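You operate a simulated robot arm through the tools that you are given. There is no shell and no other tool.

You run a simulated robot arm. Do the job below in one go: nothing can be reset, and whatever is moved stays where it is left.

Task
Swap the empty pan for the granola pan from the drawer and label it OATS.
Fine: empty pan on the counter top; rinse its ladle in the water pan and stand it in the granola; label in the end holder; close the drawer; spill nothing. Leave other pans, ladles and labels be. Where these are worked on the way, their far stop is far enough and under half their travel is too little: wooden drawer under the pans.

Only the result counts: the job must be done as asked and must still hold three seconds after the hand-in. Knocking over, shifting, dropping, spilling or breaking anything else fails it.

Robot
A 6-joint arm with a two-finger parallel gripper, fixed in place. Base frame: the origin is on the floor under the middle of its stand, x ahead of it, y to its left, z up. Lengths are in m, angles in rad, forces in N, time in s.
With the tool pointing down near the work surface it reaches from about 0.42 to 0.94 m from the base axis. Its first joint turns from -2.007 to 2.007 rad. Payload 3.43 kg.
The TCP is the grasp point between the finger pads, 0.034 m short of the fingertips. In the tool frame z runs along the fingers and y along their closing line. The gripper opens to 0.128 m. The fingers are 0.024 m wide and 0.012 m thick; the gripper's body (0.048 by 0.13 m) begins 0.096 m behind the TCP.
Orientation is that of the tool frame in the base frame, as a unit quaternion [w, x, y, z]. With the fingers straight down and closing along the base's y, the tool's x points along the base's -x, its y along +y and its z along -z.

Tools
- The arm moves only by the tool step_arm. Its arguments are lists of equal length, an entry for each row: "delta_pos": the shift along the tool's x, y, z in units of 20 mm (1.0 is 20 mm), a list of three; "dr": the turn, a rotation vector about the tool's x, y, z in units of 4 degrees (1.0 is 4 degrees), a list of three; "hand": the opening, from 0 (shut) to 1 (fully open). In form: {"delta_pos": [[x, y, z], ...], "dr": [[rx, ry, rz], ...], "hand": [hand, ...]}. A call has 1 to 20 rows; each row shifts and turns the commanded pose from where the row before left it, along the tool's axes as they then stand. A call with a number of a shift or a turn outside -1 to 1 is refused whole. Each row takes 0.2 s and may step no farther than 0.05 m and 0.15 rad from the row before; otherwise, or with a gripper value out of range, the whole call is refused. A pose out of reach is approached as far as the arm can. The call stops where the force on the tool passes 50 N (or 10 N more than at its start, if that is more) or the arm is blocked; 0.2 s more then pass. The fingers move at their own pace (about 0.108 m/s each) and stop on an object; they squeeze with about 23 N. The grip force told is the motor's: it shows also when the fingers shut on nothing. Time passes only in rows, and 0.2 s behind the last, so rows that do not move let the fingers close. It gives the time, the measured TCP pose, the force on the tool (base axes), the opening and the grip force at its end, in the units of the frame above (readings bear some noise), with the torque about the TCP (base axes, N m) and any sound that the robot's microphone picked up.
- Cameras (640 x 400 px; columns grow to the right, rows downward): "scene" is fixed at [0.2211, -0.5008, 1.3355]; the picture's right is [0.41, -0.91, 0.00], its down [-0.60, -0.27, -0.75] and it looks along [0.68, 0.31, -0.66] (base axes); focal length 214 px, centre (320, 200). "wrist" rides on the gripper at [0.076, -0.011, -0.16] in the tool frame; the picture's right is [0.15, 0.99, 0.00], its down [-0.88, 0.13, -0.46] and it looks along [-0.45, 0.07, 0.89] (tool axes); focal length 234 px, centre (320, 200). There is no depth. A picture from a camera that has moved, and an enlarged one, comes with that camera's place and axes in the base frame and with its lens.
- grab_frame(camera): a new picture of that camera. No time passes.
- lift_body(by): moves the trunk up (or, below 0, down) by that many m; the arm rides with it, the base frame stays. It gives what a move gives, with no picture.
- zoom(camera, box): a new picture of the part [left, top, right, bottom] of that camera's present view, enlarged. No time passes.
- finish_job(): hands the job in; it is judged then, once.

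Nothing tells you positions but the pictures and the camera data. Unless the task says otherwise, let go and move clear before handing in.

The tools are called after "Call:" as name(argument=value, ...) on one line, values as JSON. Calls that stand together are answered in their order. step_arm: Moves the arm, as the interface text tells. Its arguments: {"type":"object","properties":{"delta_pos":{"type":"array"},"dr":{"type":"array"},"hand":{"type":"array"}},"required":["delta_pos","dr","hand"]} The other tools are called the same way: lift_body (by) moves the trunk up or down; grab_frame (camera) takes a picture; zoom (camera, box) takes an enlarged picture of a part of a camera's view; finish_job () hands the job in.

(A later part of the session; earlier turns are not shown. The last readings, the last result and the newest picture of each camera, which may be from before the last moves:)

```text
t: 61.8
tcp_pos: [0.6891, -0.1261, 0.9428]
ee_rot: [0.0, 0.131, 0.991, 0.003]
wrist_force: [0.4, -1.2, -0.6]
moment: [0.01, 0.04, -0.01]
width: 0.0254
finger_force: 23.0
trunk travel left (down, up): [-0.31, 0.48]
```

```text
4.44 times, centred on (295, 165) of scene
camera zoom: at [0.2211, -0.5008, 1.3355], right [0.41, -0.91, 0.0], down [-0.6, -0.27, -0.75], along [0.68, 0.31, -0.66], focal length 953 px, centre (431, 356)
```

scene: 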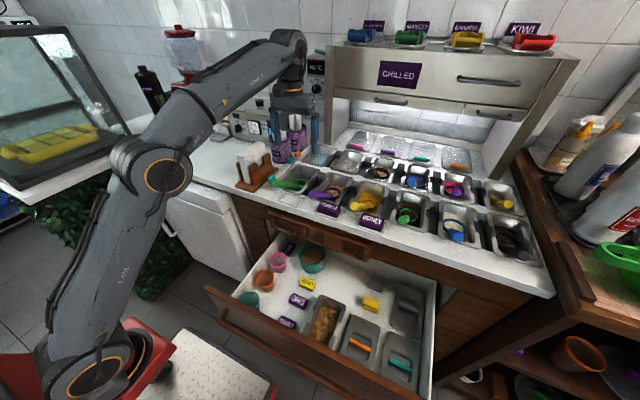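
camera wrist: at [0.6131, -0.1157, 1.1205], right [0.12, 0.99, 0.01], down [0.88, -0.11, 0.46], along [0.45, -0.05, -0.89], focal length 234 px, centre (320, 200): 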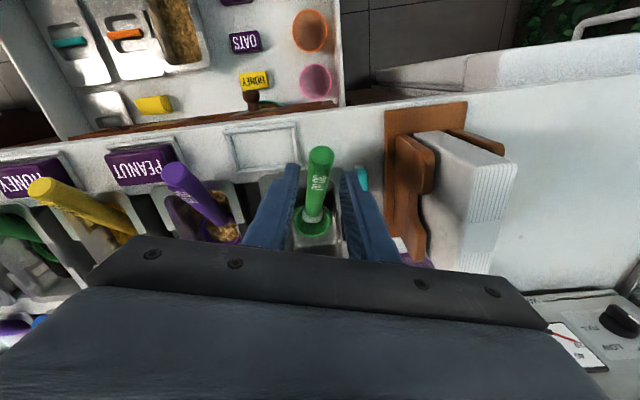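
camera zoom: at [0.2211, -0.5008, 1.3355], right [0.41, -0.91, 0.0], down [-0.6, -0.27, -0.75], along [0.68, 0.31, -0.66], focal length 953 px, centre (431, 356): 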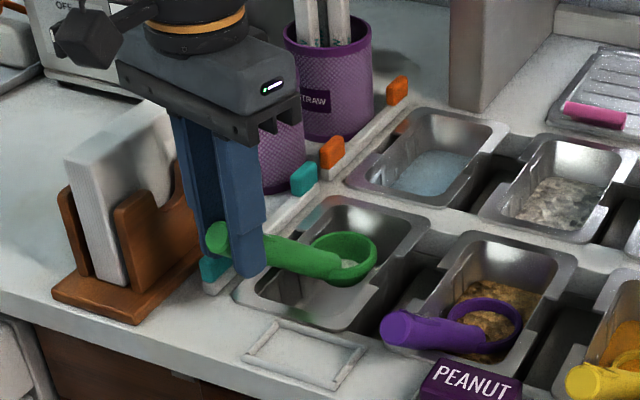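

The ladle is held and light. I'll lift it clear, turn it back so its handle runs straight along x, and check where the bowl sits relative to the gripper.

Call:
step_arm(delta_pos=[[0, 0, -0.7], [0, 0, -0.7], [0, 0, -0.7], [0, 0, -0.7], [0, 0, 0], [0, 0, 0], [0, 0, 0], [0, 0, 0], [0, 0, 0]], dr=[[0, 0, 0], [0, 0, 0], [0, 0, 0], [0, 0, 0], [0, 0, -0.94], [0, 0, -0.94], [0, 0, -0.94], [0, 0, -0.94], [0, 0, 0]], hand=[0, 0, 0, 0, 0, 0, 0, 0, 0])

Call:
grab_frame(camera="wrist")

Call:
zoom(camera="scene", box=[240, 90, 360, 210])

```text
t: 63.8
tcp_pos: [0.6881, -0.1245, 0.9988]
ee_rot: [0.0, -0.001, 1.0, 0.001]
wrist_force: [-0.4, 0.1, 0.0]
moment: [-0.01, 0.07, 0.03]
width: 0.0253
finger_force: 22.9
trunk travel left (down, up): [-0.31, 0.48]
```

```text
taken
camera wrist: at [0.6123, -0.1368, 1.1583], right [-0.15, 0.99, 0.01], down [0.88, 0.13, 0.46], along [0.45, 0.07, -0.89], focal length 234 px, centre (320, 200)
```

wrist: 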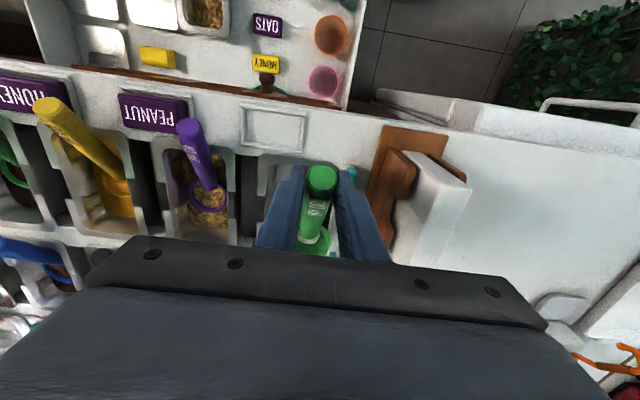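

```text
3.33 times, centred on (300, 150) of scene
camera zoom: at [0.2211, -0.5008, 1.3355], right [0.41, -0.91, 0.0], down [-0.6, -0.27, -0.75], along [0.68, 0.31, -0.66], focal length 715 px, centre (387, 367)
```

zoom: 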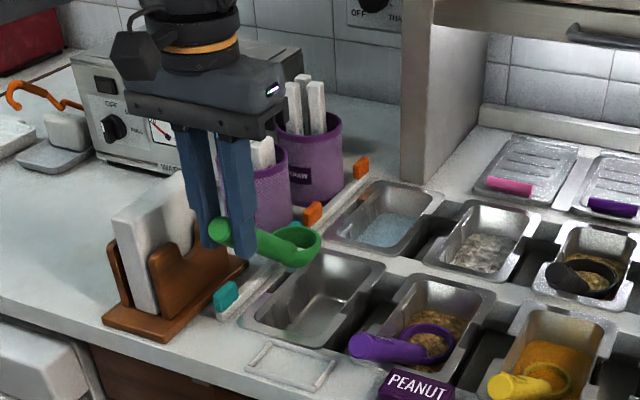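

The ladle is held level. I'll zoom in on it in both views to pin down where the bowl is relative to the gripper.

Call:
zoom(camera="wrist", box=[270, 150, 370, 260])

Call:
zoom(camera="scene", box=[290, 140, 350, 190])

```text
3.64 times, centred on (320, 205) of wrist
camera zoom: at [0.6123, -0.1368, 1.1583], right [-0.15, 0.99, 0.01], down [0.88, 0.13, 0.46], along [0.45, 0.07, -0.89], focal length 852 px, centre (320, 182)
```

zoom: 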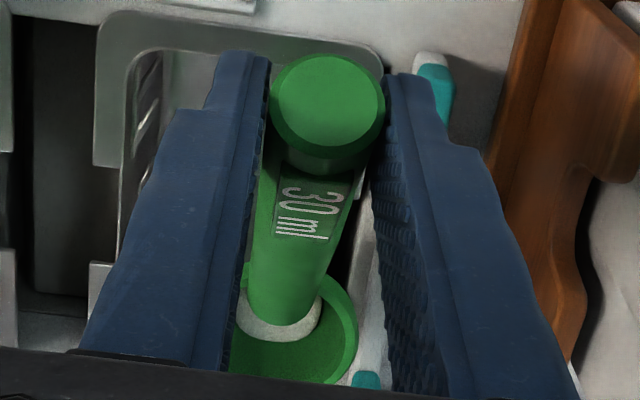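

```text
8.00 times, centred on (320, 165) of scene
camera zoom: at [0.2211, -0.5008, 1.3355], right [0.41, -0.91, 0.0], down [-0.6, -0.27, -0.75], along [0.68, 0.31, -0.66], focal length 1716 px, centre (320, 480)
```

zoom: 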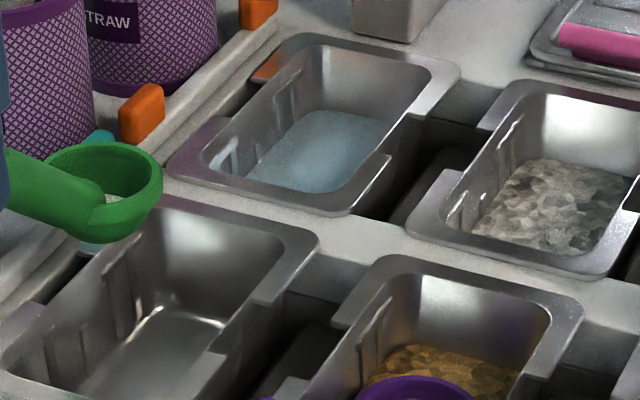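

The bowl hangs about 0.11 m ahead of and 0.075 m below the grip point, and the ladle was standing freely on its flat bowl in the pan. Parked in the water pan its handle would overhang the pan I must lift, so I'll stand it on the free counter to the left for now and rinse it later. I'll carry it around in front of the napkin holder.

Call:
step_arm(delta_pos=[[1, 0, 0], [1, 0, 0], [1, 0, 0], [1, 0, 0], [1, 0, 0], [1, 0, 0], [1, 0, 0], [1, 0, 0], [1, 0, 0], [1, 0, 0]], dr=[[0, 0, 0], [0, 0, 0], [0, 0, 0], [0, 0, 0], [0, 0, 0], [0, 0, 0], [0, 0, 0], [0, 0, 0], [0, 0, 0], [0, 0, 0]], hand=[0, 0, 0, 0, 0, 0, 0, 0, 0, 0])

Call:
step_arm(delta_pos=[[0, 1, 0], [0, 1, 0], [0, 1, 0], [0, 1, 0], [0, 1, 0], [0, 1, 0], [0, 1, 0], [0, 1, 0], [0, 1, 0], [0, 1, 0], [0, 1, 0], [0, 1, 0], [0, 1, 0], [0, 1, 0], [0, 1, 0], [0, 1, 0], [0, 1, 0], [0, 1, 0], [0, 1, 0], [0, 1, 0]], dr=[[0, 0, 0], [0, 0, 0], [0, 0, 0], [0, 0, 0], [0, 0, 0], [0, 0, 0], [0, 0, 0], [0, 0, 0], [0, 0, 0], [0, 0, 0], [0, 0, 0], [0, 0, 0], [0, 0, 0], [0, 0, 0], [0, 0, 0], [0, 0, 0], [0, 0, 0], [0, 0, 0], [0, 0, 0], [0, 0, 0]], hand=[0, 0, 0, 0, 0, 0, 0, 0, 0, 0, 0, 0, 0, 0, 0, 0, 0, 0, 0, 0])

Call:
grab_frame(camera="wrist")

Call:
grab_frame(camera="scene")

```text
t: 66.0
tcp_pos: [0.4881, -0.1243, 0.9968]
ee_rot: [0.0, 0.0, 1.0, 0.003]
wrist_force: [-0.7, 0.4, -0.6]
moment: [0.01, 0.06, 0.0]
width: 0.0254
finger_force: 22.8
trunk travel left (down, up): [-0.31, 0.48]
```

```text
t: 70.2
tcp_pos: [0.4898, 0.2762, 0.9999]
ee_rot: [0.0, 0.0, 1.0, 0.003]
wrist_force: [-0.1, -1.0, -0.5]
moment: [0.01, 0.02, 0.01]
width: 0.0252
finger_force: 22.6
trunk travel left (down, up): [-0.31, 0.48]
```

```text
taken
camera wrist: at [0.4127, 0.265, 1.1603], right [-0.15, 0.99, 0.01], down [0.88, 0.13, 0.46], along [0.45, 0.07, -0.89], focal length 234 px, centre (320, 200)
```

wrist: 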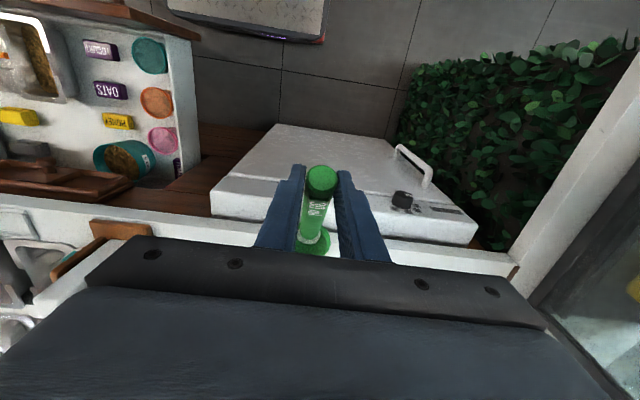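

```text
taken
```

scene: 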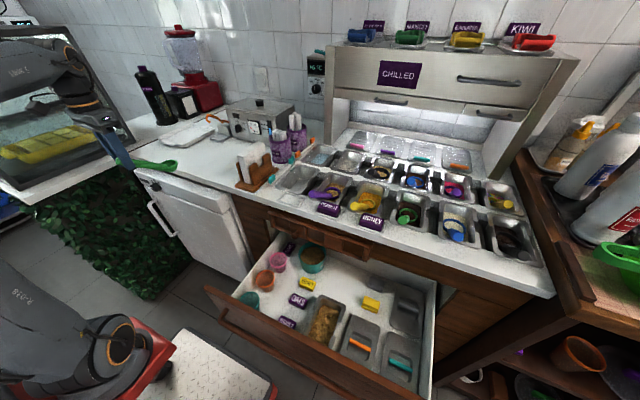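

I'm clear of the napkin holder. Now forward over the free counter, then down until the bowl touches.

Call:
step_arm(delta_pos=[[-1, 0, 0], [-1, 0, 0], [-1, 0, 0], [-1, 0, 0], [-1, 0, 0], [-1, 0, 0], [-1, 0, 0], [-1, 0, 0], [-0.8, 0, 0], [0, 0, 0]], dr=[[0, 0, 0], [0, 0, 0], [0, 0, 0], [0, 0, 0], [0, 0, 0], [0, 0, 0], [0, 0, 0], [0, 0, 0], [0, 0, 0], [0, 0, 0]], hand=[0, 0, 0, 0, 0, 0, 0, 0, 0, 0])

Call:
zoom(camera="scene", box=[140, 70, 300, 190])

```text
t: 72.4
tcp_pos: [0.6662, 0.2755, 0.9995]
ee_rot: [0.0, 0.0, 1.0, 0.003]
wrist_force: [-0.4, -0.5, -0.3]
moment: [0.01, 0.04, 0.02]
width: 0.0252
finger_force: 23.6
trunk travel left (down, up): [-0.31, 0.48]
```

```text
3.33 times, centred on (220, 130) of scene
camera zoom: at [0.2211, -0.5008, 1.3355], right [0.41, -0.91, 0.0], down [-0.6, -0.27, -0.75], along [0.68, 0.31, -0.66], focal length 715 px, centre (653, 433)
```

zoom: 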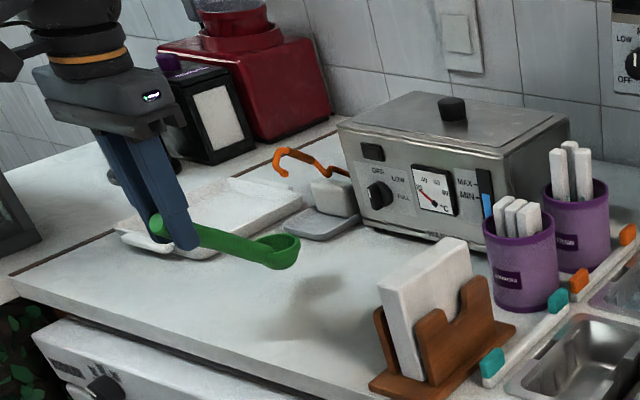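

The area is free. Lowering in small increments and watching the vertical force.

Call:
step_arm(delta_pos=[[0, 0, 0.4], [0, 0, 0.4], [0, 0, 0.3], [0, 0, 0.15], [0, 0, 0]], dr=[[0, 0, 0], [0, 0, 0], [0, 0, 0], [0, 0, 0], [0, 0, 0]], hand=[0, 0, 0, 0, 0])

Call:
zoom(camera="scene", box=[150, 100, 250, 180])

```text
t: 73.6
tcp_pos: [0.666, 0.2757, 0.9758]
ee_rot: [0.0, 0.0, 1.0, 0.003]
wrist_force: [-0.6, -0.7, -0.6]
moment: [0.0, 0.02, 0.0]
width: 0.0253
finger_force: 23.1
trunk travel left (down, up): [-0.31, 0.48]
```

```text
5.00 times, centred on (200, 140) of scene
camera zoom: at [0.2211, -0.5008, 1.3355], right [0.41, -0.91, 0.0], down [-0.6, -0.27, -0.75], along [0.68, 0.31, -0.66], focal length 1072 px, centre (920, 500)
```

zoom: 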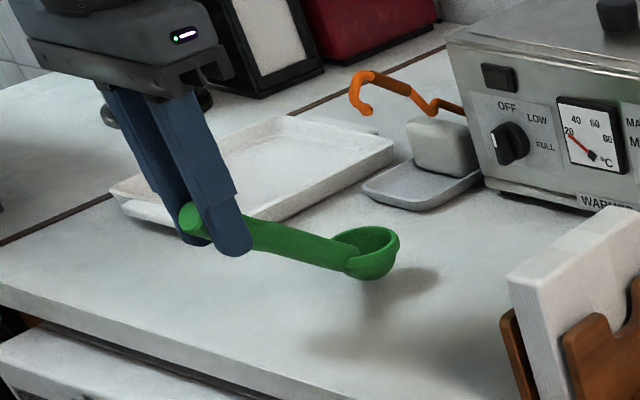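

The bowl looks rounded at the bottom; I'll zoom in to judge whether it can stand by itself.

Call:
zoom(camera="scene", box=[180, 130, 230, 170])

Call:
zoom(camera="scene", box=[350, 170, 480, 250])

```text
10.00 times, centred on (205, 150) of scene
camera zoom: at [0.2211, -0.5008, 1.3355], right [0.41, -0.91, 0.0], down [-0.6, -0.27, -0.75], along [0.68, 0.31, -0.66], focal length 2145 px, centre (1470, 700)
```

zoom: 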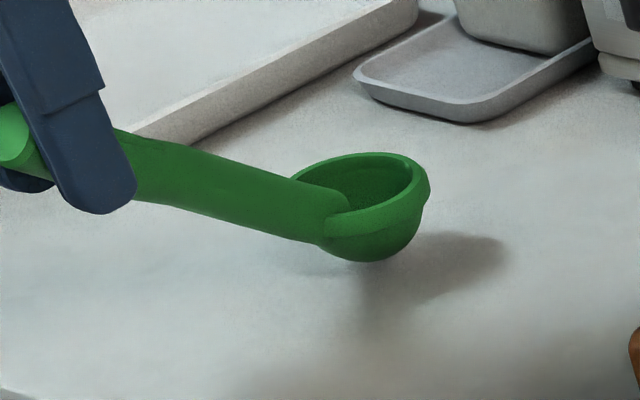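

```text
4.92 times, centred on (415, 210) of scene
camera zoom: at [0.2211, -0.5008, 1.3355], right [0.41, -0.91, 0.0], down [-0.6, -0.27, -0.75], along [0.68, 0.31, -0.66], focal length 1056 px, centre (-148, 151)
```

zoom: 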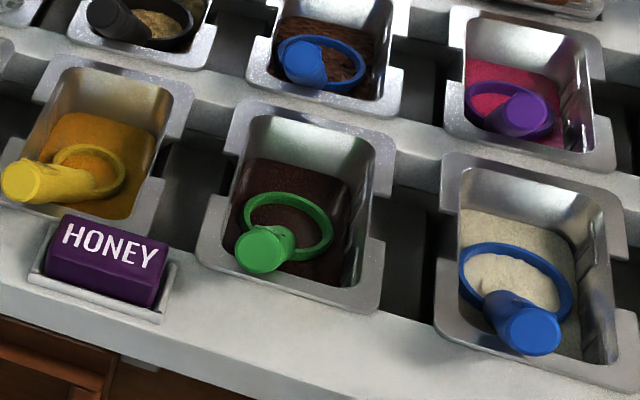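

The bowl's bottom is rounded, so it would tip over on the flat counter. Better: rinse it and park it in the water pan with the bowl at the back and the handle angled about 22° toward −y, so it stays clear of the front hole. I'll carry it back around.

Call:
step_arm(delta_pos=[[0, 0, -0.6], [0, 0, -0.6], [1, 0, 0], [1, 0, 0], [1, 0, 0], [1, 0, 0], [1, 0, 0], [1, 0, 0], [1, 0, 0], [1, 0, 0], [0.8, 0, 0]], dr=[[0, 0, 0], [0, 0, 0], [0, 0, 0], [0, 0, 0], [0, 0, 0], [0, 0, 0], [0, 0, 0], [0, 0, 0], [0, 0, 0], [0, 0, 0], [0, 0, 0]], hand=[0, 0, 0, 0, 0, 0, 0, 0, 0, 0, 0])

Call:
step_arm(delta_pos=[[0, -1, 0], [0, -1, 0], [0, -1, 0], [0, -1, 0], [0, -1, 0], [0, -1, 0], [0, -1, 0], [0, -1, 0], [0, -1, 0], [0, -1, 0], [0, -1, 0], [0, -1, 0], [0, -1, 0], [0, -1, 0], [0, -1, 0], [0, -1, 0], [0, -1, 0], [0, -1, 0], [0, -1, 0], [0, -1, 0]], dr=[[0, 0, 0], [0, 0, 0], [0, 0, 0], [0, 0, 0], [0, 0, 0], [0, 0, 0], [0, 0, 0], [0, 0, 0], [0, 0, 0], [0, 0, 0], [0, 0, 0], [0, 0, 0], [0, 0, 0], [0, 0, 0], [0, 0, 0], [0, 0, 0], [0, 0, 0], [0, 0, 0], [0, 0, 0], [0, 0, 0]], hand=[0, 0, 0, 0, 0, 0, 0, 0, 0, 0, 0, 0, 0, 0, 0, 0, 0, 0, 0, 0])

Call:
step_arm(delta_pos=[[0, -1, 0], [0, -1, 0], [0, -1, 0], [0, -0.33, 0], [0, 0, 0], [0, 0, 0], [0, 0, 0], [0, 0, 0], [0, 0, 0], [0, 0, 0], [0, 0, 0]], dr=[[0, 0, 0], [0, 0, 0], [0, 0, 0], [0, 0, 0], [0, 0, -1], [0, 0, -1], [0, 0, -1], [0, 0, -1], [0, 0, -1], [0, 0, -0.5], [0, 0, 0]], hand=[0, 0, 0, 0, 0, 0, 0, 0, 0, 0, 0])

Call:
grab_frame(camera="scene")

Call:
grab_frame(camera="wrist")

```text
t: 76.0
tcp_pos: [0.4881, 0.2749, 0.997]
ee_rot: [0.0, 0.001, 1.0, 0.003]
wrist_force: [0.9, -0.4, -0.6]
moment: [-0.03, 0.07, 0.0]
width: 0.0251
finger_force: 23.4
trunk travel left (down, up): [-0.31, 0.48]
```

```text
t: 80.2
tcp_pos: [0.489, -0.1268, 0.9968]
ee_rot: [0.0, 0.001, 1.0, 0.002]
wrist_force: [0.4, -0.2, 0.9]
moment: [-0.01, 0.06, 0.04]
width: 0.0254
finger_force: 23.0
trunk travel left (down, up): [-0.31, 0.48]
```

```text
t: 82.6
tcp_pos: [0.4883, -0.192, 0.9965]
ee_rot: [0.0, -0.19, 0.982, 0.003]
wrist_force: [0.3, -0.2, -0.2]
moment: [-0.04, 0.05, -0.01]
width: 0.0255
finger_force: 23.0
trunk travel left (down, up): [-0.31, 0.48]
```

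```text
taken
```

scene: 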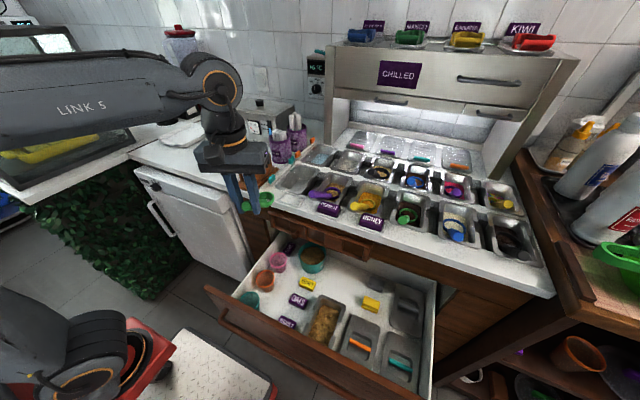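

```text
taken
camera wrist: at [0.422, -0.2309, 1.1573], right [-0.51, 0.86, 0.0], down [0.77, 0.45, 0.46], along [0.39, 0.24, -0.89], focal length 234 px, centre (320, 200)
```

wrist: 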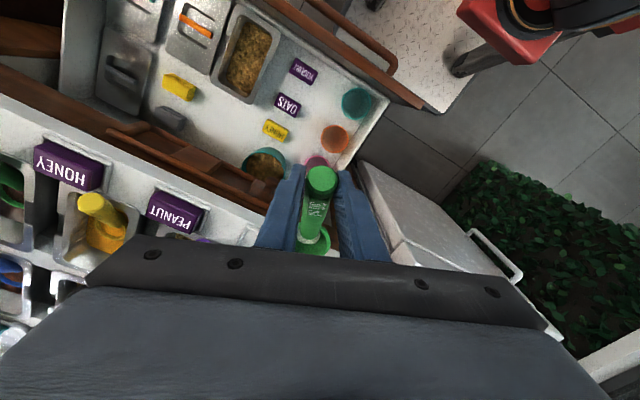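

The ladle is yawed 22°, with its bowl leading. Moving forward toward the water pan, stopping short to check.

Call:
step_arm(delta_pos=[[-0.96, -0.39, 0], [-0.96, -0.39, 0], [-0.96, -0.39, 0], [-0.96, -0.39, 0], [-0.96, -0.39, 0], [-0.96, -0.39, 0], [-0.96, -0.39, 0], [-0.96, -0.39, 0], [-0.96, -0.39, 0], [-0.96, -0.39, 0], [-0.96, -0.39, 0], [-0.96, -0.39, 0], [-0.96, -0.39, 0], [-0.96, -0.39, 0], [-0.96, -0.39, 0], [-0.96, -0.39, 0], [-0.96, -0.39, 0], [0, 0, 0]], dr=[[0, 0, 0], [0, 0, 0], [0, 0, 0], [0, 0, 0], [0, 0, 0], [0, 0, 0], [0, 0, 0], [0, 0, 0], [0, 0, 0], [0, 0, 0], [0, 0, 0], [0, 0, 0], [0, 0, 0], [0, 0, 0], [0, 0, 0], [0, 0, 0], [0, 0, 0], [0, 0, 0]], hand=[0, 0, 0, 0, 0, 0, 0, 0, 0, 0, 0, 0, 0, 0, 0, 0, 0, 0])

Call:
zoom(camera="scene", box=[260, 90, 380, 200])

Call:
grab_frame(camera="wrist")

```text
t: 86.4
tcp_pos: [0.8162, -0.1892, 0.9889]
ee_rot: [0.001, -0.191, 0.982, 0.003]
wrist_force: [0.6, 0.5, 0.0]
moment: [-0.01, 0.05, 0.0]
width: 0.0257
finger_force: 22.7
out of reach, approached as far as the arm can: row 16, 17
trunk travel left (down, up): [-0.31, 0.48]
```

```text
3.64 times, centred on (320, 145) of scene
camera zoom: at [0.2211, -0.5008, 1.3355], right [0.41, -0.91, 0.0], down [-0.6, -0.27, -0.75], along [0.68, 0.31, -0.66], focal length 780 px, centre (320, 400)
```

zoom: 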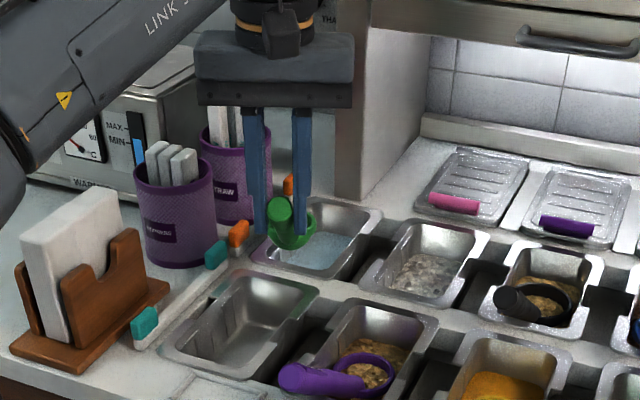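

```text
taken
camera wrist: at [0.7497, -0.2282, 1.1482], right [-0.51, 0.86, 0.0], down [0.77, 0.45, 0.46], along [0.39, 0.24, -0.89], focal length 234 px, centre (320, 200)
```

wrist: 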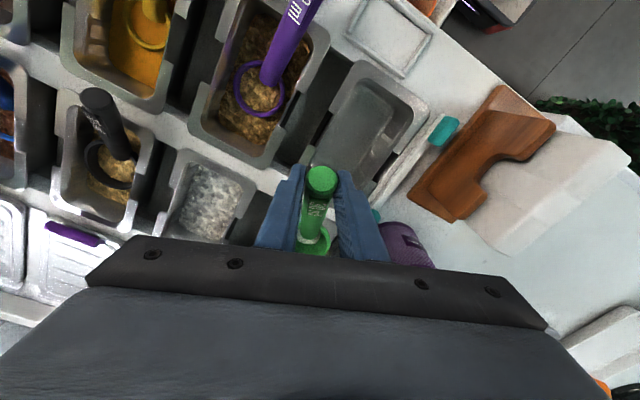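

The arm reached its limit at this trunk height (too high relative to the shoulder). I'll raise the trunk so the arm can work lower relative to it and reach further out.

Call:
lift_body(by=0.2)

Call:
step_arm(delta_pos=[[0, 0, 1], [0, 0, 1], [0, 0, 1], [0, 0, 1], [0, 0, 1], [0, 0, 1], [0, 0, 1], [0, 0, 1], [0, 0, 1], [0, 0, 0]], dr=[[0, 0, 0], [0, 0, 0], [0, 0, 0], [0, 0, 0], [0, 0, 0], [0, 0, 0], [0, 0, 0], [0, 0, 0], [0, 0, 0], [0, 0, 0]], hand=[0, 0, 0, 0, 0, 0, 0, 0, 0, 0])

```text
t: 88.5
tcp_pos: [0.7677, -0.189, 1.1876]
ee_rot: [0.0, -0.191, 0.982, 0.003]
wrist_force: [0.6, 0.6, -0.5]
moment: [0.03, 0.02, 0.02]
width: 0.0254
finger_force: 22.8
trunk travel left (down, up): [-0.51, 0.28]
```

```text
t: 90.8
tcp_pos: [0.7682, -0.189, 1.0093]
ee_rot: [0.001, -0.191, 0.982, 0.003]
wrist_force: [0.1, 0.3, -0.3]
moment: [-0.02, 0.0, 0.0]
width: 0.025
finger_force: 23.0
trunk travel left (down, up): [-0.51, 0.28]
```

Now move forward to place the bowl over the rear of the water pan.

Call:
step_arm(delta_pos=[[-0.89, -0.373, 0], [-0.89, -0.373, 0], [-0.89, -0.373, 0], [-0.89, -0.373, 0], [-0.89, -0.373, 0], [-0.89, -0.373, 0], [-0.89, -0.373, 0], [0, 0, 0]], dr=[[0, 0, 0], [0, 0, 0], [0, 0, 0], [0, 0, 0], [0, 0, 0], [0, 0, 0], [0, 0, 0], [0, 0, 0]], hand=[0, 0, 0, 0, 0, 0, 0, 0])

Call:
zoom(camera="scene", box=[270, 90, 370, 180])

Call:
zoom(camera="wrist", box=[220, 100, 420, 260])

```text
t: 92.5
tcp_pos: [0.8613, -0.1811, 0.9976]
ee_rot: [0.001, -0.191, 0.982, 0.003]
wrist_force: [0.0, 0.1, -1.1]
moment: [-0.03, 0.02, 0.03]
width: 0.0254
finger_force: 22.9
out of reach, approached as far as the arm can: row 5, 6, 7
trunk travel left (down, up): [-0.51, 0.28]
```

```text
4.44 times, centred on (320, 135) of scene
camera zoom: at [0.2211, -0.5008, 1.3355], right [0.41, -0.91, 0.0], down [-0.6, -0.27, -0.75], along [0.68, 0.31, -0.66], focal length 953 px, centre (320, 489)
```

zoom: 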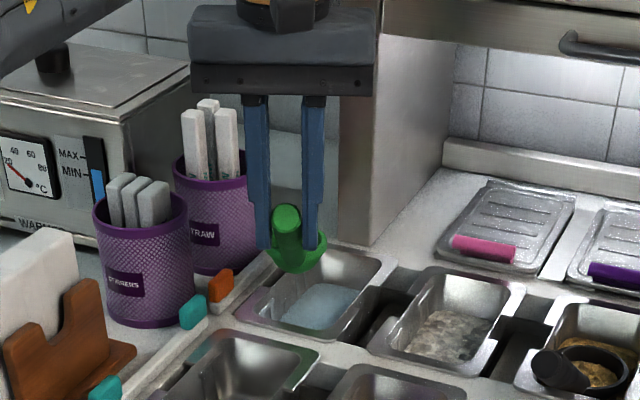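

```text
2.50 times, centred on (320, 180) of wrist
camera zoom: at [0.7938, -0.22, 1.1572], right [-0.51, 0.86, 0.0], down [0.77, 0.45, 0.46], along [0.39, 0.24, -0.89], focal length 585 px, centre (320, 250)
```

zoom: 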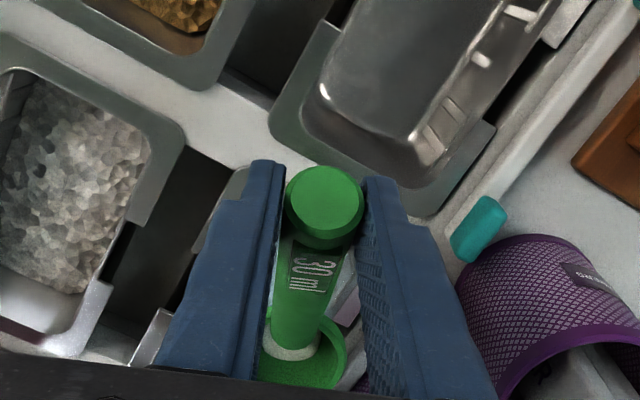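

The arm is at its reach limit again at this height; reach should grow as it goes lower. I'll lower part way and see where it settles before dipping.

Call:
step_arm(delta_pos=[[0, 0, 0.4], [0, 0, 0.4], [0, 0, 0]], dr=[[0, 0, 0], [0, 0, 0], [0, 0, 0]], hand=[0, 0, 0])

Call:
zoom(camera="scene", box=[270, 90, 370, 180])

```text
t: 93.3
tcp_pos: [0.8603, -0.181, 0.9816]
ee_rot: [0.001, -0.191, 0.982, 0.002]
wrist_force: [-1.0, -0.3, -0.4]
moment: [0.02, 0.06, -0.02]
width: 0.0256
finger_force: 23.0
trunk travel left (down, up): [-0.51, 0.28]
```

```text
4.44 times, centred on (320, 135) of scene
camera zoom: at [0.2211, -0.5008, 1.3355], right [0.41, -0.91, 0.0], down [-0.6, -0.27, -0.75], along [0.68, 0.31, -0.66], focal length 953 px, centre (320, 489)
```

zoom: 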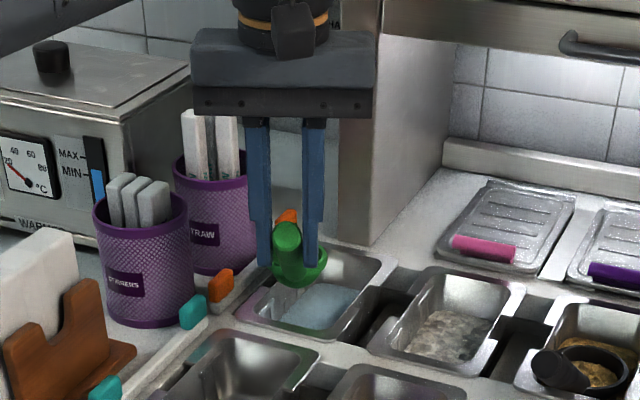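

It descended straight down. I'll shift the bowl toward the pan's centre line and slightly further back before dipping.

Call:
step_arm(delta_pos=[[0.1, -0.4, 0], [-0.45, -0.6, 0], [-0.5, -0.2, 0], [0, 0, 0]], dr=[[0, 0, 0], [0, 0, 0], [0, 0, 0], [0, 0, 0]], hand=[0, 0, 0, 0])

Call:
zoom(camera="scene", box=[290, 120, 350, 170])

Call:
zoom(camera="wrist", box=[220, 100, 420, 260])

```text
t: 94.3
tcp_pos: [0.8621, -0.1905, 0.9787]
ee_rot: [0.0, -0.191, 0.982, 0.003]
wrist_force: [0.2, -1.2, -1.2]
moment: [-0.03, 0.05, 0.01]
width: 0.0255
finger_force: 22.9
out of reach, approached as far as the arm can: row 2, 3
trunk travel left (down, up): [-0.51, 0.28]
```

```text
8.00 times, centred on (320, 145) of scene
camera zoom: at [0.2211, -0.5008, 1.3355], right [0.41, -0.91, 0.0], down [-0.6, -0.27, -0.75], along [0.68, 0.31, -0.66], focal length 1716 px, centre (320, 640)
```

zoom: 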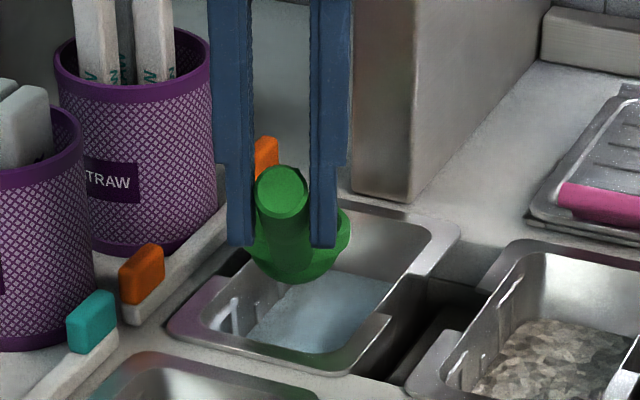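

```text
2.50 times, centred on (320, 180) of wrist
camera zoom: at [0.7964, -0.2292, 1.1392], right [-0.51, 0.86, 0.0], down [0.77, 0.45, 0.46], along [0.39, 0.24, -0.89], focal length 585 px, centre (320, 250)
```

zoom: 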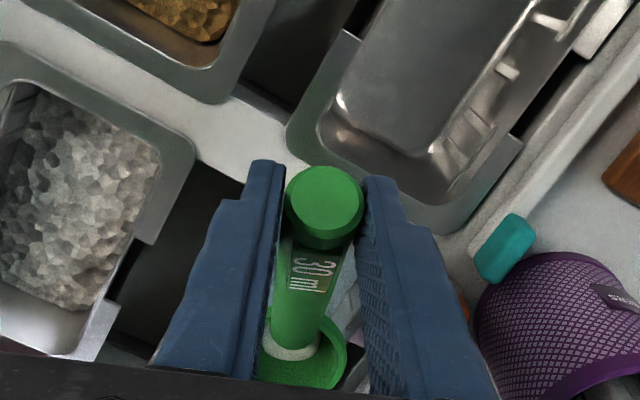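

Still limited to about 0.883 m radius. I'll raise the trunk by another 0.2 m and come down again to gain reach.

Call:
lift_body(by=0.2)

Call:
step_arm(delta_pos=[[0, 0, 1], [0, 0, 1], [0, 0, 1], [0, 0, 1], [0, 0, 1], [0, 0, 1], [0, 0, 1], [0, 0, 1], [0, 0, 1], [0, 0, 0.8], [0, 0, 0]], dr=[[0, 0, 0], [0, 0, 0], [0, 0, 0], [0, 0, 0], [0, 0, 0], [0, 0, 0], [0, 0, 0], [0, 0, 0], [0, 0, 0], [0, 0, 0], [0, 0, 0]], hand=[0, 0, 0, 0, 0, 0, 0, 0, 0, 0, 0])

Call:
grab_frame(camera="scene")

```text
t: 96.5
tcp_pos: [0.8083, -0.1895, 1.1786]
ee_rot: [0.0, -0.191, 0.981, 0.003]
wrist_force: [0.0, 0.3, -0.8]
moment: [-0.04, 0.03, -0.01]
width: 0.0254
finger_force: 22.8
trunk travel left (down, up): [-0.71, 0.08]
```

```text
t: 98.9
tcp_pos: [0.8074, -0.1881, 0.9832]
ee_rot: [0.0, -0.191, 0.982, 0.003]
wrist_force: [-0.7, -0.1, -0.8]
moment: [0.04, 0.03, -0.03]
width: 0.0254
finger_force: 23.1
trunk travel left (down, up): [-0.71, 0.08]
```

```text
taken
```

scene: 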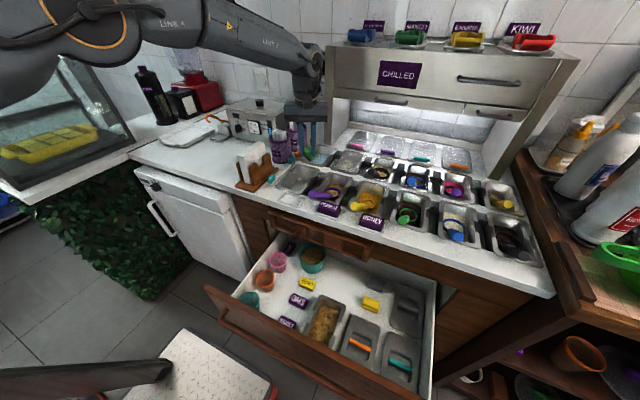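

The ladle is still held; now at rel. lower height. Moving forward again to see how far it reaches.

Call:
step_arm(delta_pos=[[-0.93, -0.44, -0.1], [-0.93, -0.44, 0], [-0.93, -0.44, 0], [-0.93, -0.44, 0], [0, 0, 0]], dr=[[0, 0, 0], [0, 0, 0], [0, 0, 0], [0, 0, 0], [0, 0, 0]], hand=[0, 0, 0, 0, 0])

Call:
zoom(camera="scene", box=[290, 120, 350, 170])

```text
t: 100.1
tcp_pos: [0.8398, -0.1897, 0.9851]
ee_rot: [-0.001, -0.191, 0.982, 0.002]
wrist_force: [0.3, -0.1, -0.4]
moment: [-0.02, 0.02, 0.0]
width: 0.0256
finger_force: 23.0
out of reach, approached as far as the arm can: row 2, 3, 4
trunk travel left (down, up): [-0.71, 0.08]
```

```text
8.00 times, centred on (320, 145) of scene
camera zoom: at [0.2211, -0.5008, 1.3355], right [0.41, -0.91, 0.0], down [-0.6, -0.27, -0.75], along [0.68, 0.31, -0.66], focal length 1716 px, centre (320, 640)
```

zoom: 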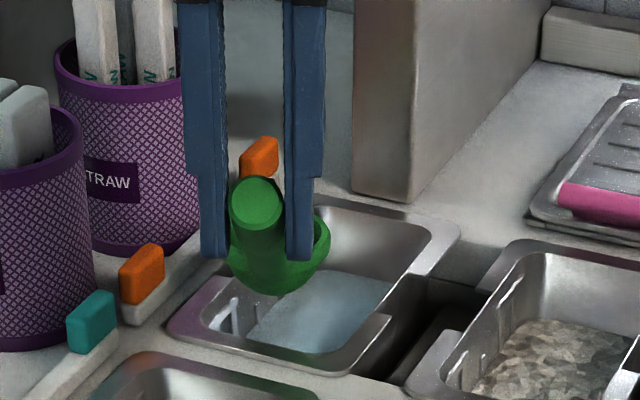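

Reach is actually a bit worse here; the optimum is in between. I'll go back to the intermediate trunk height, using small steps near the limit.

Call:
step_arm(delta_pos=[[0.5, 0.2, -1], [0.5, 0.2, -1], [0, 0, -1], [0, 0, -1], [0, 0, -1], [0, 0, -1], [0, 0, -1], [0, 0, -1], [0, 0, -1], [0, 0, -1], [0, 0, 0]], dr=[[0, 0, 0], [0, 0, 0], [0, 0, 0], [0, 0, 0], [0, 0, 0], [0, 0, 0], [0, 0, 0], [0, 0, 0], [0, 0, 0], [0, 0, 0], [0, 0, 0]], hand=[0, 0, 0, 0, 0, 0, 0, 0, 0, 0, 0])

Call:
lift_body(by=-0.2)

Call:
zoom(camera="scene", box=[270, 90, 370, 180])

```text
t: 102.5
tcp_pos: [0.8078, -0.1877, 1.1834]
ee_rot: [0.0, -0.191, 0.982, 0.002]
wrist_force: [0.0, 0.2, -0.8]
moment: [-0.02, 0.0, 0.0]
width: 0.025
finger_force: 22.9
out of reach, approached as far as the arm can: row 9, 10
trunk travel left (down, up): [-0.71, 0.08]
```

```text
t: 104.7
tcp_pos: [0.8085, -0.1886, 0.9816]
ee_rot: [0.001, -0.192, 0.981, 0.003]
wrist_force: [0.1, 0.3, -0.2]
moment: [0.01, 0.04, -0.03]
width: 0.0253
finger_force: 22.3
trunk travel left (down, up): [-0.51, 0.28]
```

```text
4.44 times, centred on (320, 135) of scene
camera zoom: at [0.2211, -0.5008, 1.3355], right [0.41, -0.91, 0.0], down [-0.6, -0.27, -0.75], along [0.68, 0.31, -0.66], focal length 953 px, centre (320, 489)
```

zoom: 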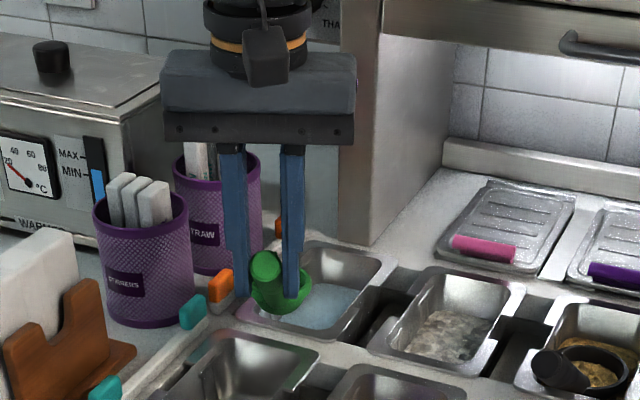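

Now creeping forward in small steps.

Call:
step_arm(delta_pos=[[-0.4, -0.17, -0.1], [-0.4, -0.17, 0], [-0.4, -0.17, 0], [-0.4, -0.17, 0], [-0.4, -0.17, 0], [-0.3, -0.14, 0], [-0.3, -0.14, 0], [-0.2, -0.09, 0], [-0.2, -0.09, 0], [-0.2, -0.09, 0], [-0.2, -0.09, 0], [0, 0, 0]], dr=[[0, 0, 0], [0, 0, 0], [0, 0, 0], [0, 0, 0], [0, 0, 0], [0, 0, 0], [0, 0, 0], [0, 0, 0], [0, 0, 0], [0, 0, 0], [0, 0, 0], [0, 0, 0]], hand=[0, 0, 0, 0, 0, 0, 0, 0, 0, 0, 0, 0])

Call:
zoom(camera="scene", box=[290, 120, 350, 170])

```text
t: 107.3
tcp_pos: [0.864, -0.1876, 0.9796]
ee_rot: [0.001, -0.191, 0.982, 0.002]
wrist_force: [-0.3, -0.8, -1.2]
moment: [-0.02, 0.04, -0.03]
width: 0.0255
finger_force: 23.1
out of reach, approached as far as the arm can: row 7, 8, 10, 11
trunk travel left (down, up): [-0.51, 0.28]
```

```text
8.00 times, centred on (320, 145) of scene
camera zoom: at [0.2211, -0.5008, 1.3355], right [0.41, -0.91, 0.0], down [-0.6, -0.27, -0.75], along [0.68, 0.31, -0.66], focal length 1716 px, centre (320, 640)
```

zoom: 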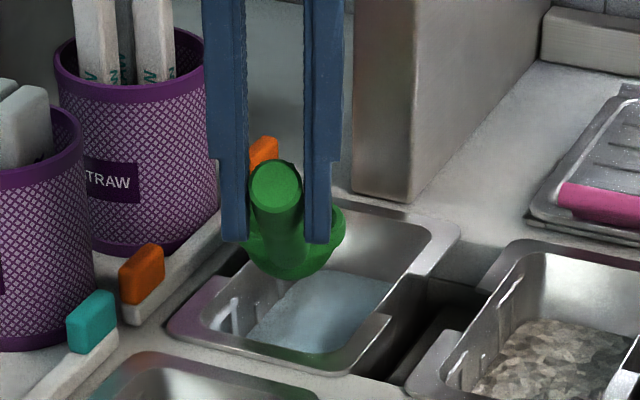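

With the tool vertical the limit is about r=0.884. Tilting the tool outward about 9° both gains reach and matches the ladle's natural leaning angle, so I'll tilt and move the bowl over the rear of the water pan.

Call:
step_arm(delta_pos=[[0, 0, 0], [0, 0, 0], [0, 0, 0], [-0.4, -0.3, 0.06], [-0.4, -0.3, 0.06], [-0.3, -0.25, 0.05], [0, 0, 0]], dr=[[0, -0.75, 0], [0, -0.75, 0], [0, -0.75, 0], [0, 0, 0], [0, 0, 0], [0, 0, 0], [0, 0, 0]], hand=[0, 0, 0, 0, 0, 0, 0])

Call:
zoom(camera="scene", box=[290, 120, 350, 170])

Call:
grab_frame(camera="wrist")

```text
t: 108.9
tcp_pos: [0.892, -0.1948, 0.98]
ee_rot: [0.078, -0.191, 0.978, 0.017]
wrist_force: [-0.4, 0.9, -1.2]
moment: [-0.04, 0.02, 0.01]
width: 0.0252
finger_force: 23.3
trunk travel left (down, up): [-0.51, 0.28]
```

```text
8.00 times, centred on (320, 145) of scene
camera zoom: at [0.2211, -0.5008, 1.3355], right [0.41, -0.91, 0.0], down [-0.6, -0.27, -0.75], along [0.68, 0.31, -0.66], focal length 1716 px, centre (320, 640)
```

zoom: 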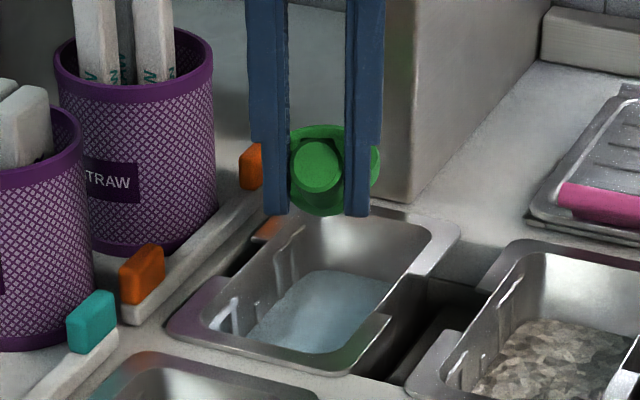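

```text
taken
camera wrist: at [0.8026, -0.2423, 1.1264], right [-0.5, 0.86, -0.02], down [0.69, 0.42, 0.59], along [0.52, 0.29, -0.81], focal length 234 px, centre (320, 200)
```

wrist: 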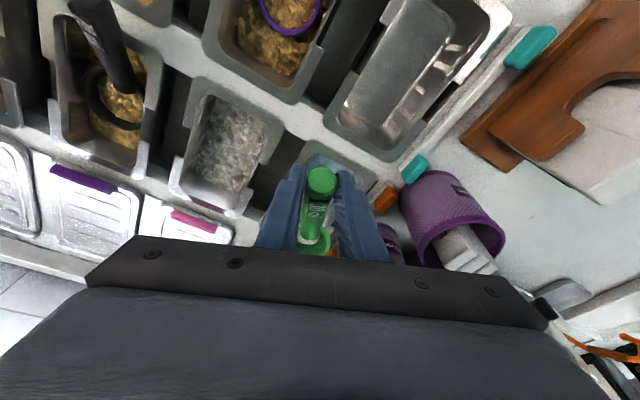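

The bowl is now over the water pan's rear half, within reach. Lowering straight down into the water gently.

Call:
step_arm(delta_pos=[[0.08, 0, 0.5], [0.08, 0, 0.5], [0.08, 0, 0.5], [0.08, 0, 0.5], [0.08, 0, 0.5], [0.06, 0, 0.4], [0, 0, 0]], dr=[[0, 0, 0], [0, 0, 0], [0, 0, 0], [0, 0, 0], [0, 0, 0], [0, 0, 0], [0, 0, 0]], hand=[0, 0, 0, 0, 0, 0, 0])

Call:
zoom(camera="scene", box=[290, 120, 350, 170])

```text
t: 110.5
tcp_pos: [0.8904, -0.1929, 0.9221]
ee_rot: [0.078, -0.19, 0.978, 0.017]
wrist_force: [0.7, 0.1, -0.4]
moment: [-0.03, 0.04, -0.02]
width: 0.025
finger_force: 23.1
trunk travel left (down, up): [-0.51, 0.28]
```

```text
8.00 times, centred on (320, 145) of scene
camera zoom: at [0.2211, -0.5008, 1.3355], right [0.41, -0.91, 0.0], down [-0.6, -0.27, -0.75], along [0.68, 0.31, -0.66], focal length 1716 px, centre (320, 640)
```

zoom: 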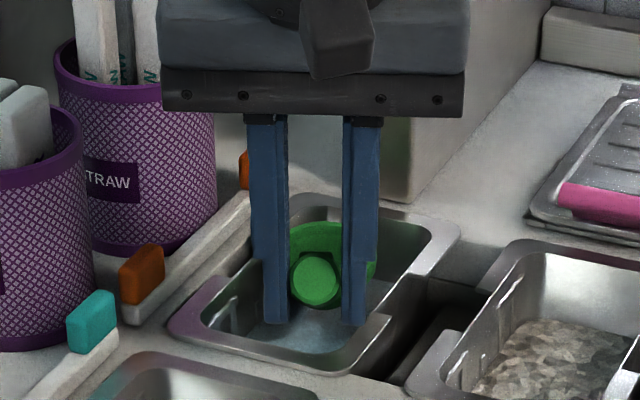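

No contact yet; bowl is at about the water level. Continue down in small steps.

Call:
step_arm(delta_pos=[[0.05, 0, 0.3], [0.05, 0, 0.3], [0.05, 0, 0.3], [0, 0, 0]], dr=[[0, 0, 0], [0, 0, 0], [0, 0, 0], [0, 0, 0]], hand=[0, 0, 0, 0])

Call:
zoom(camera="scene", box=[290, 120, 350, 170])

Call:
zoom(camera="wrist", box=[240, 120, 400, 260])

```text
t: 111.5
tcp_pos: [0.8911, -0.1947, 0.9041]
ee_rot: [0.077, -0.191, 0.978, 0.018]
wrist_force: [0.0, 0.5, -0.1]
moment: [0.0, 0.03, -0.01]
width: 0.0254
finger_force: 23.1
trunk travel left (down, up): [-0.51, 0.28]
```

```text
8.00 times, centred on (320, 145) of scene
camera zoom: at [0.2211, -0.5008, 1.3355], right [0.41, -0.91, 0.0], down [-0.6, -0.27, -0.75], along [0.68, 0.31, -0.66], focal length 1716 px, centre (320, 640)
```

zoom: 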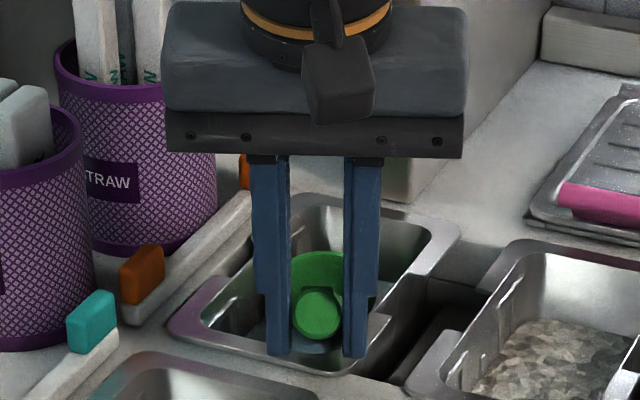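

```text
2.86 times, centred on (320, 190) of wrist
camera zoom: at [0.8025, -0.2424, 1.0493], right [-0.5, 0.86, -0.02], down [0.69, 0.42, 0.59], along [0.52, 0.29, -0.81], focal length 669 px, centre (320, 229)
```

zoom: 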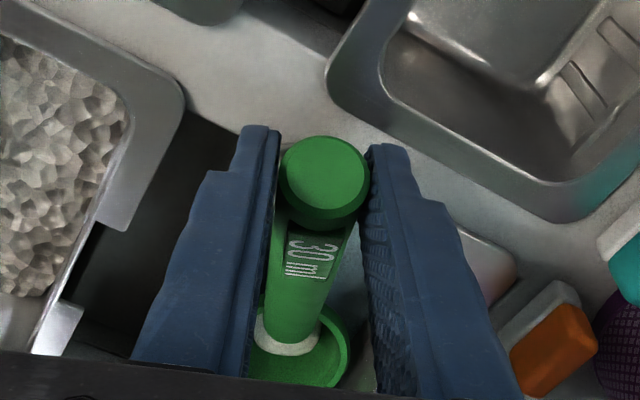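

Nearly down; one more small step, then a short dwell in the water.

Call:
step_arm(delta_pos=[[0.03, 0, 0.2], [0.03, 0, 0.15], [0, 0, 0], [0, 0, 0]], dr=[[0, 0, 0], [0, 0, 0], [0, 0, 0], [0, 0, 0]], hand=[0, 0, 0, 0])

Call:
zoom(camera="scene", box=[295, 130, 345, 170])

```text
t: 112.5
tcp_pos: [0.8899, -0.1935, 0.8976]
ee_rot: [0.078, -0.19, 0.978, 0.017]
wrist_force: [-1.9, -2.6, 16.4]
moment: [-0.11, -0.51, -0.1]
width: 0.0256
finger_force: 23.0
trunk travel left (down, up): [-0.51, 0.28]
```

```text
10.00 times, centred on (320, 150) of scene
camera zoom: at [0.2211, -0.5008, 1.3355], right [0.41, -0.91, 0.0], down [-0.6, -0.27, -0.75], along [0.68, 0.31, -0.66], focal length 2145 px, centre (320, 700)
```

zoom: 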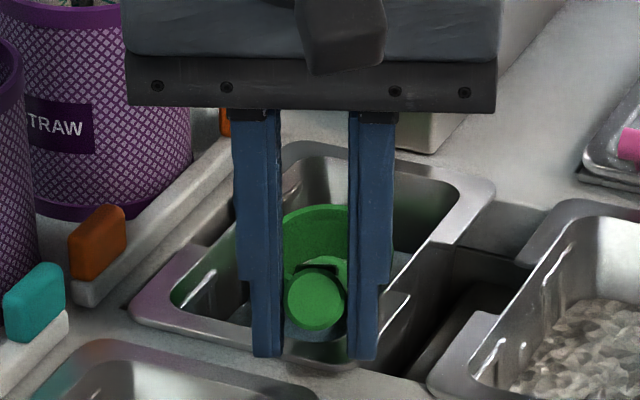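

The handle has touched the pan's front rim (16 N at about 0.03 m ahead of the grip). I'll relieve the pressure by 2 mm, dwell, then release it to lean there with the bowl in the water.

Call:
step_arm(delta_pos=[[-0.015, 0, -0.1], [0, 0, 0], [0, 0, 0], [0, 0, 0], [0, 0, 0]], dr=[[0, 0, 0], [0, 0, 0], [0, 0, 0], [0, 0, 0], [0, 0, 0]], hand=[0, 0, 0, 0.2, 0.26])

Call:
zoom(camera="scene", box=[295, 130, 345, 170])

Call:
zoom(camera="wrist", box=[240, 120, 400, 260])

```text
t: 113.7
tcp_pos: [0.891, -0.1935, 0.8985]
ee_rot: [0.078, -0.19, 0.979, 0.018]
wrist_force: [0.0, 0.0, 0.7]
moment: [0.03, 0.02, -0.01]
width: 0.0332
finger_force: 0.2
trunk travel left (down, up): [-0.51, 0.28]
```

```text
10.00 times, centred on (320, 150) of scene
camera zoom: at [0.2211, -0.5008, 1.3355], right [0.41, -0.91, 0.0], down [-0.6, -0.27, -0.75], along [0.68, 0.31, -0.66], focal length 2145 px, centre (320, 700)
```

zoom: 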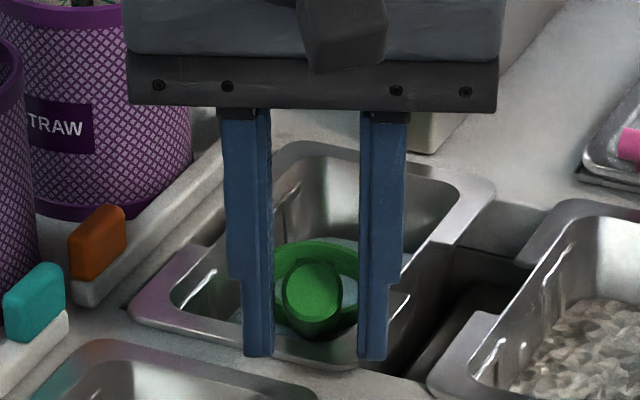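

```text
2.86 times, centred on (320, 190) of wrist
camera zoom: at [0.802, -0.2424, 1.0441], right [-0.5, 0.86, -0.02], down [0.69, 0.42, 0.59], along [0.52, 0.29, -0.81], focal length 669 px, centre (320, 229)
```

zoom: 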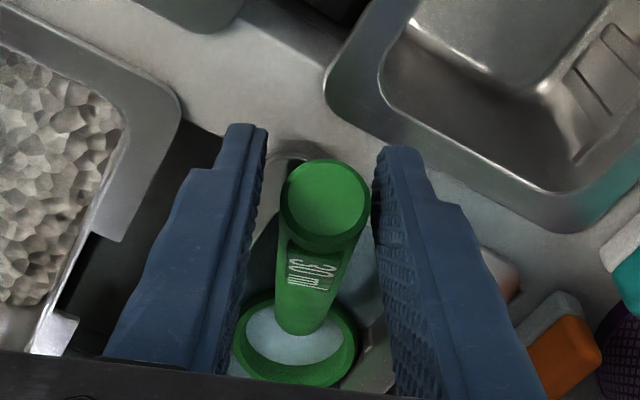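

The ladle settled with its bowl under water and the handle leaning over the pan's front rim, well clear of the front hole. Rising straight up now.

Call:
step_arm(delta_pos=[[-0.05, 0, -0.3], [-0.08, 0, -0.5], [-0.12, 0, -0.8], [-0.15, 0, -0.98], [-0.15, 0, -0.98], [-0.15, 0, -0.98], [0, 0, 0]], dr=[[0, 0, 0], [0, 0, 0], [0, 0, 0], [0, 0, 0], [0, 0, 0], [0, 0, 0], [0, 0, 0]], hand=[0.28, 0.28, 0.28, 0.28, 0.28, 0.28, 0.28])

Call:
zoom(camera="scene", box=[280, 110, 360, 170])

```text
t: 115.3
tcp_pos: [0.8893, -0.1949, 0.99]
ee_rot: [0.078, -0.191, 0.978, 0.017]
wrist_force: [-0.4, 0.7, -0.6]
moment: [-0.03, 0.0, 0.03]
width: 0.0358
finger_force: 0.1
trunk travel left (down, up): [-0.51, 0.28]
```

```text
6.67 times, centred on (320, 140) of scene
camera zoom: at [0.2211, -0.5008, 1.3355], right [0.41, -0.91, 0.0], down [-0.6, -0.27, -0.75], along [0.68, 0.31, -0.66], focal length 1430 px, centre (320, 600)
```

zoom: 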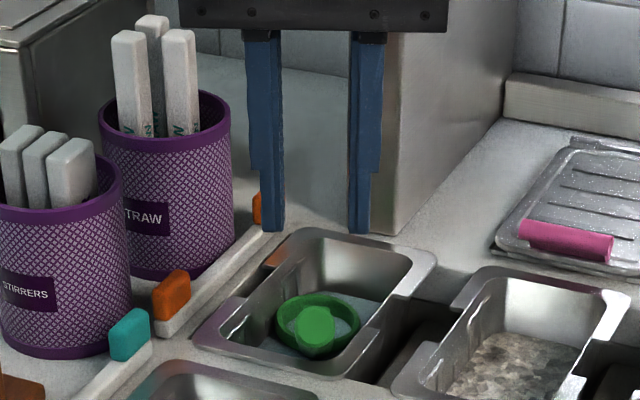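

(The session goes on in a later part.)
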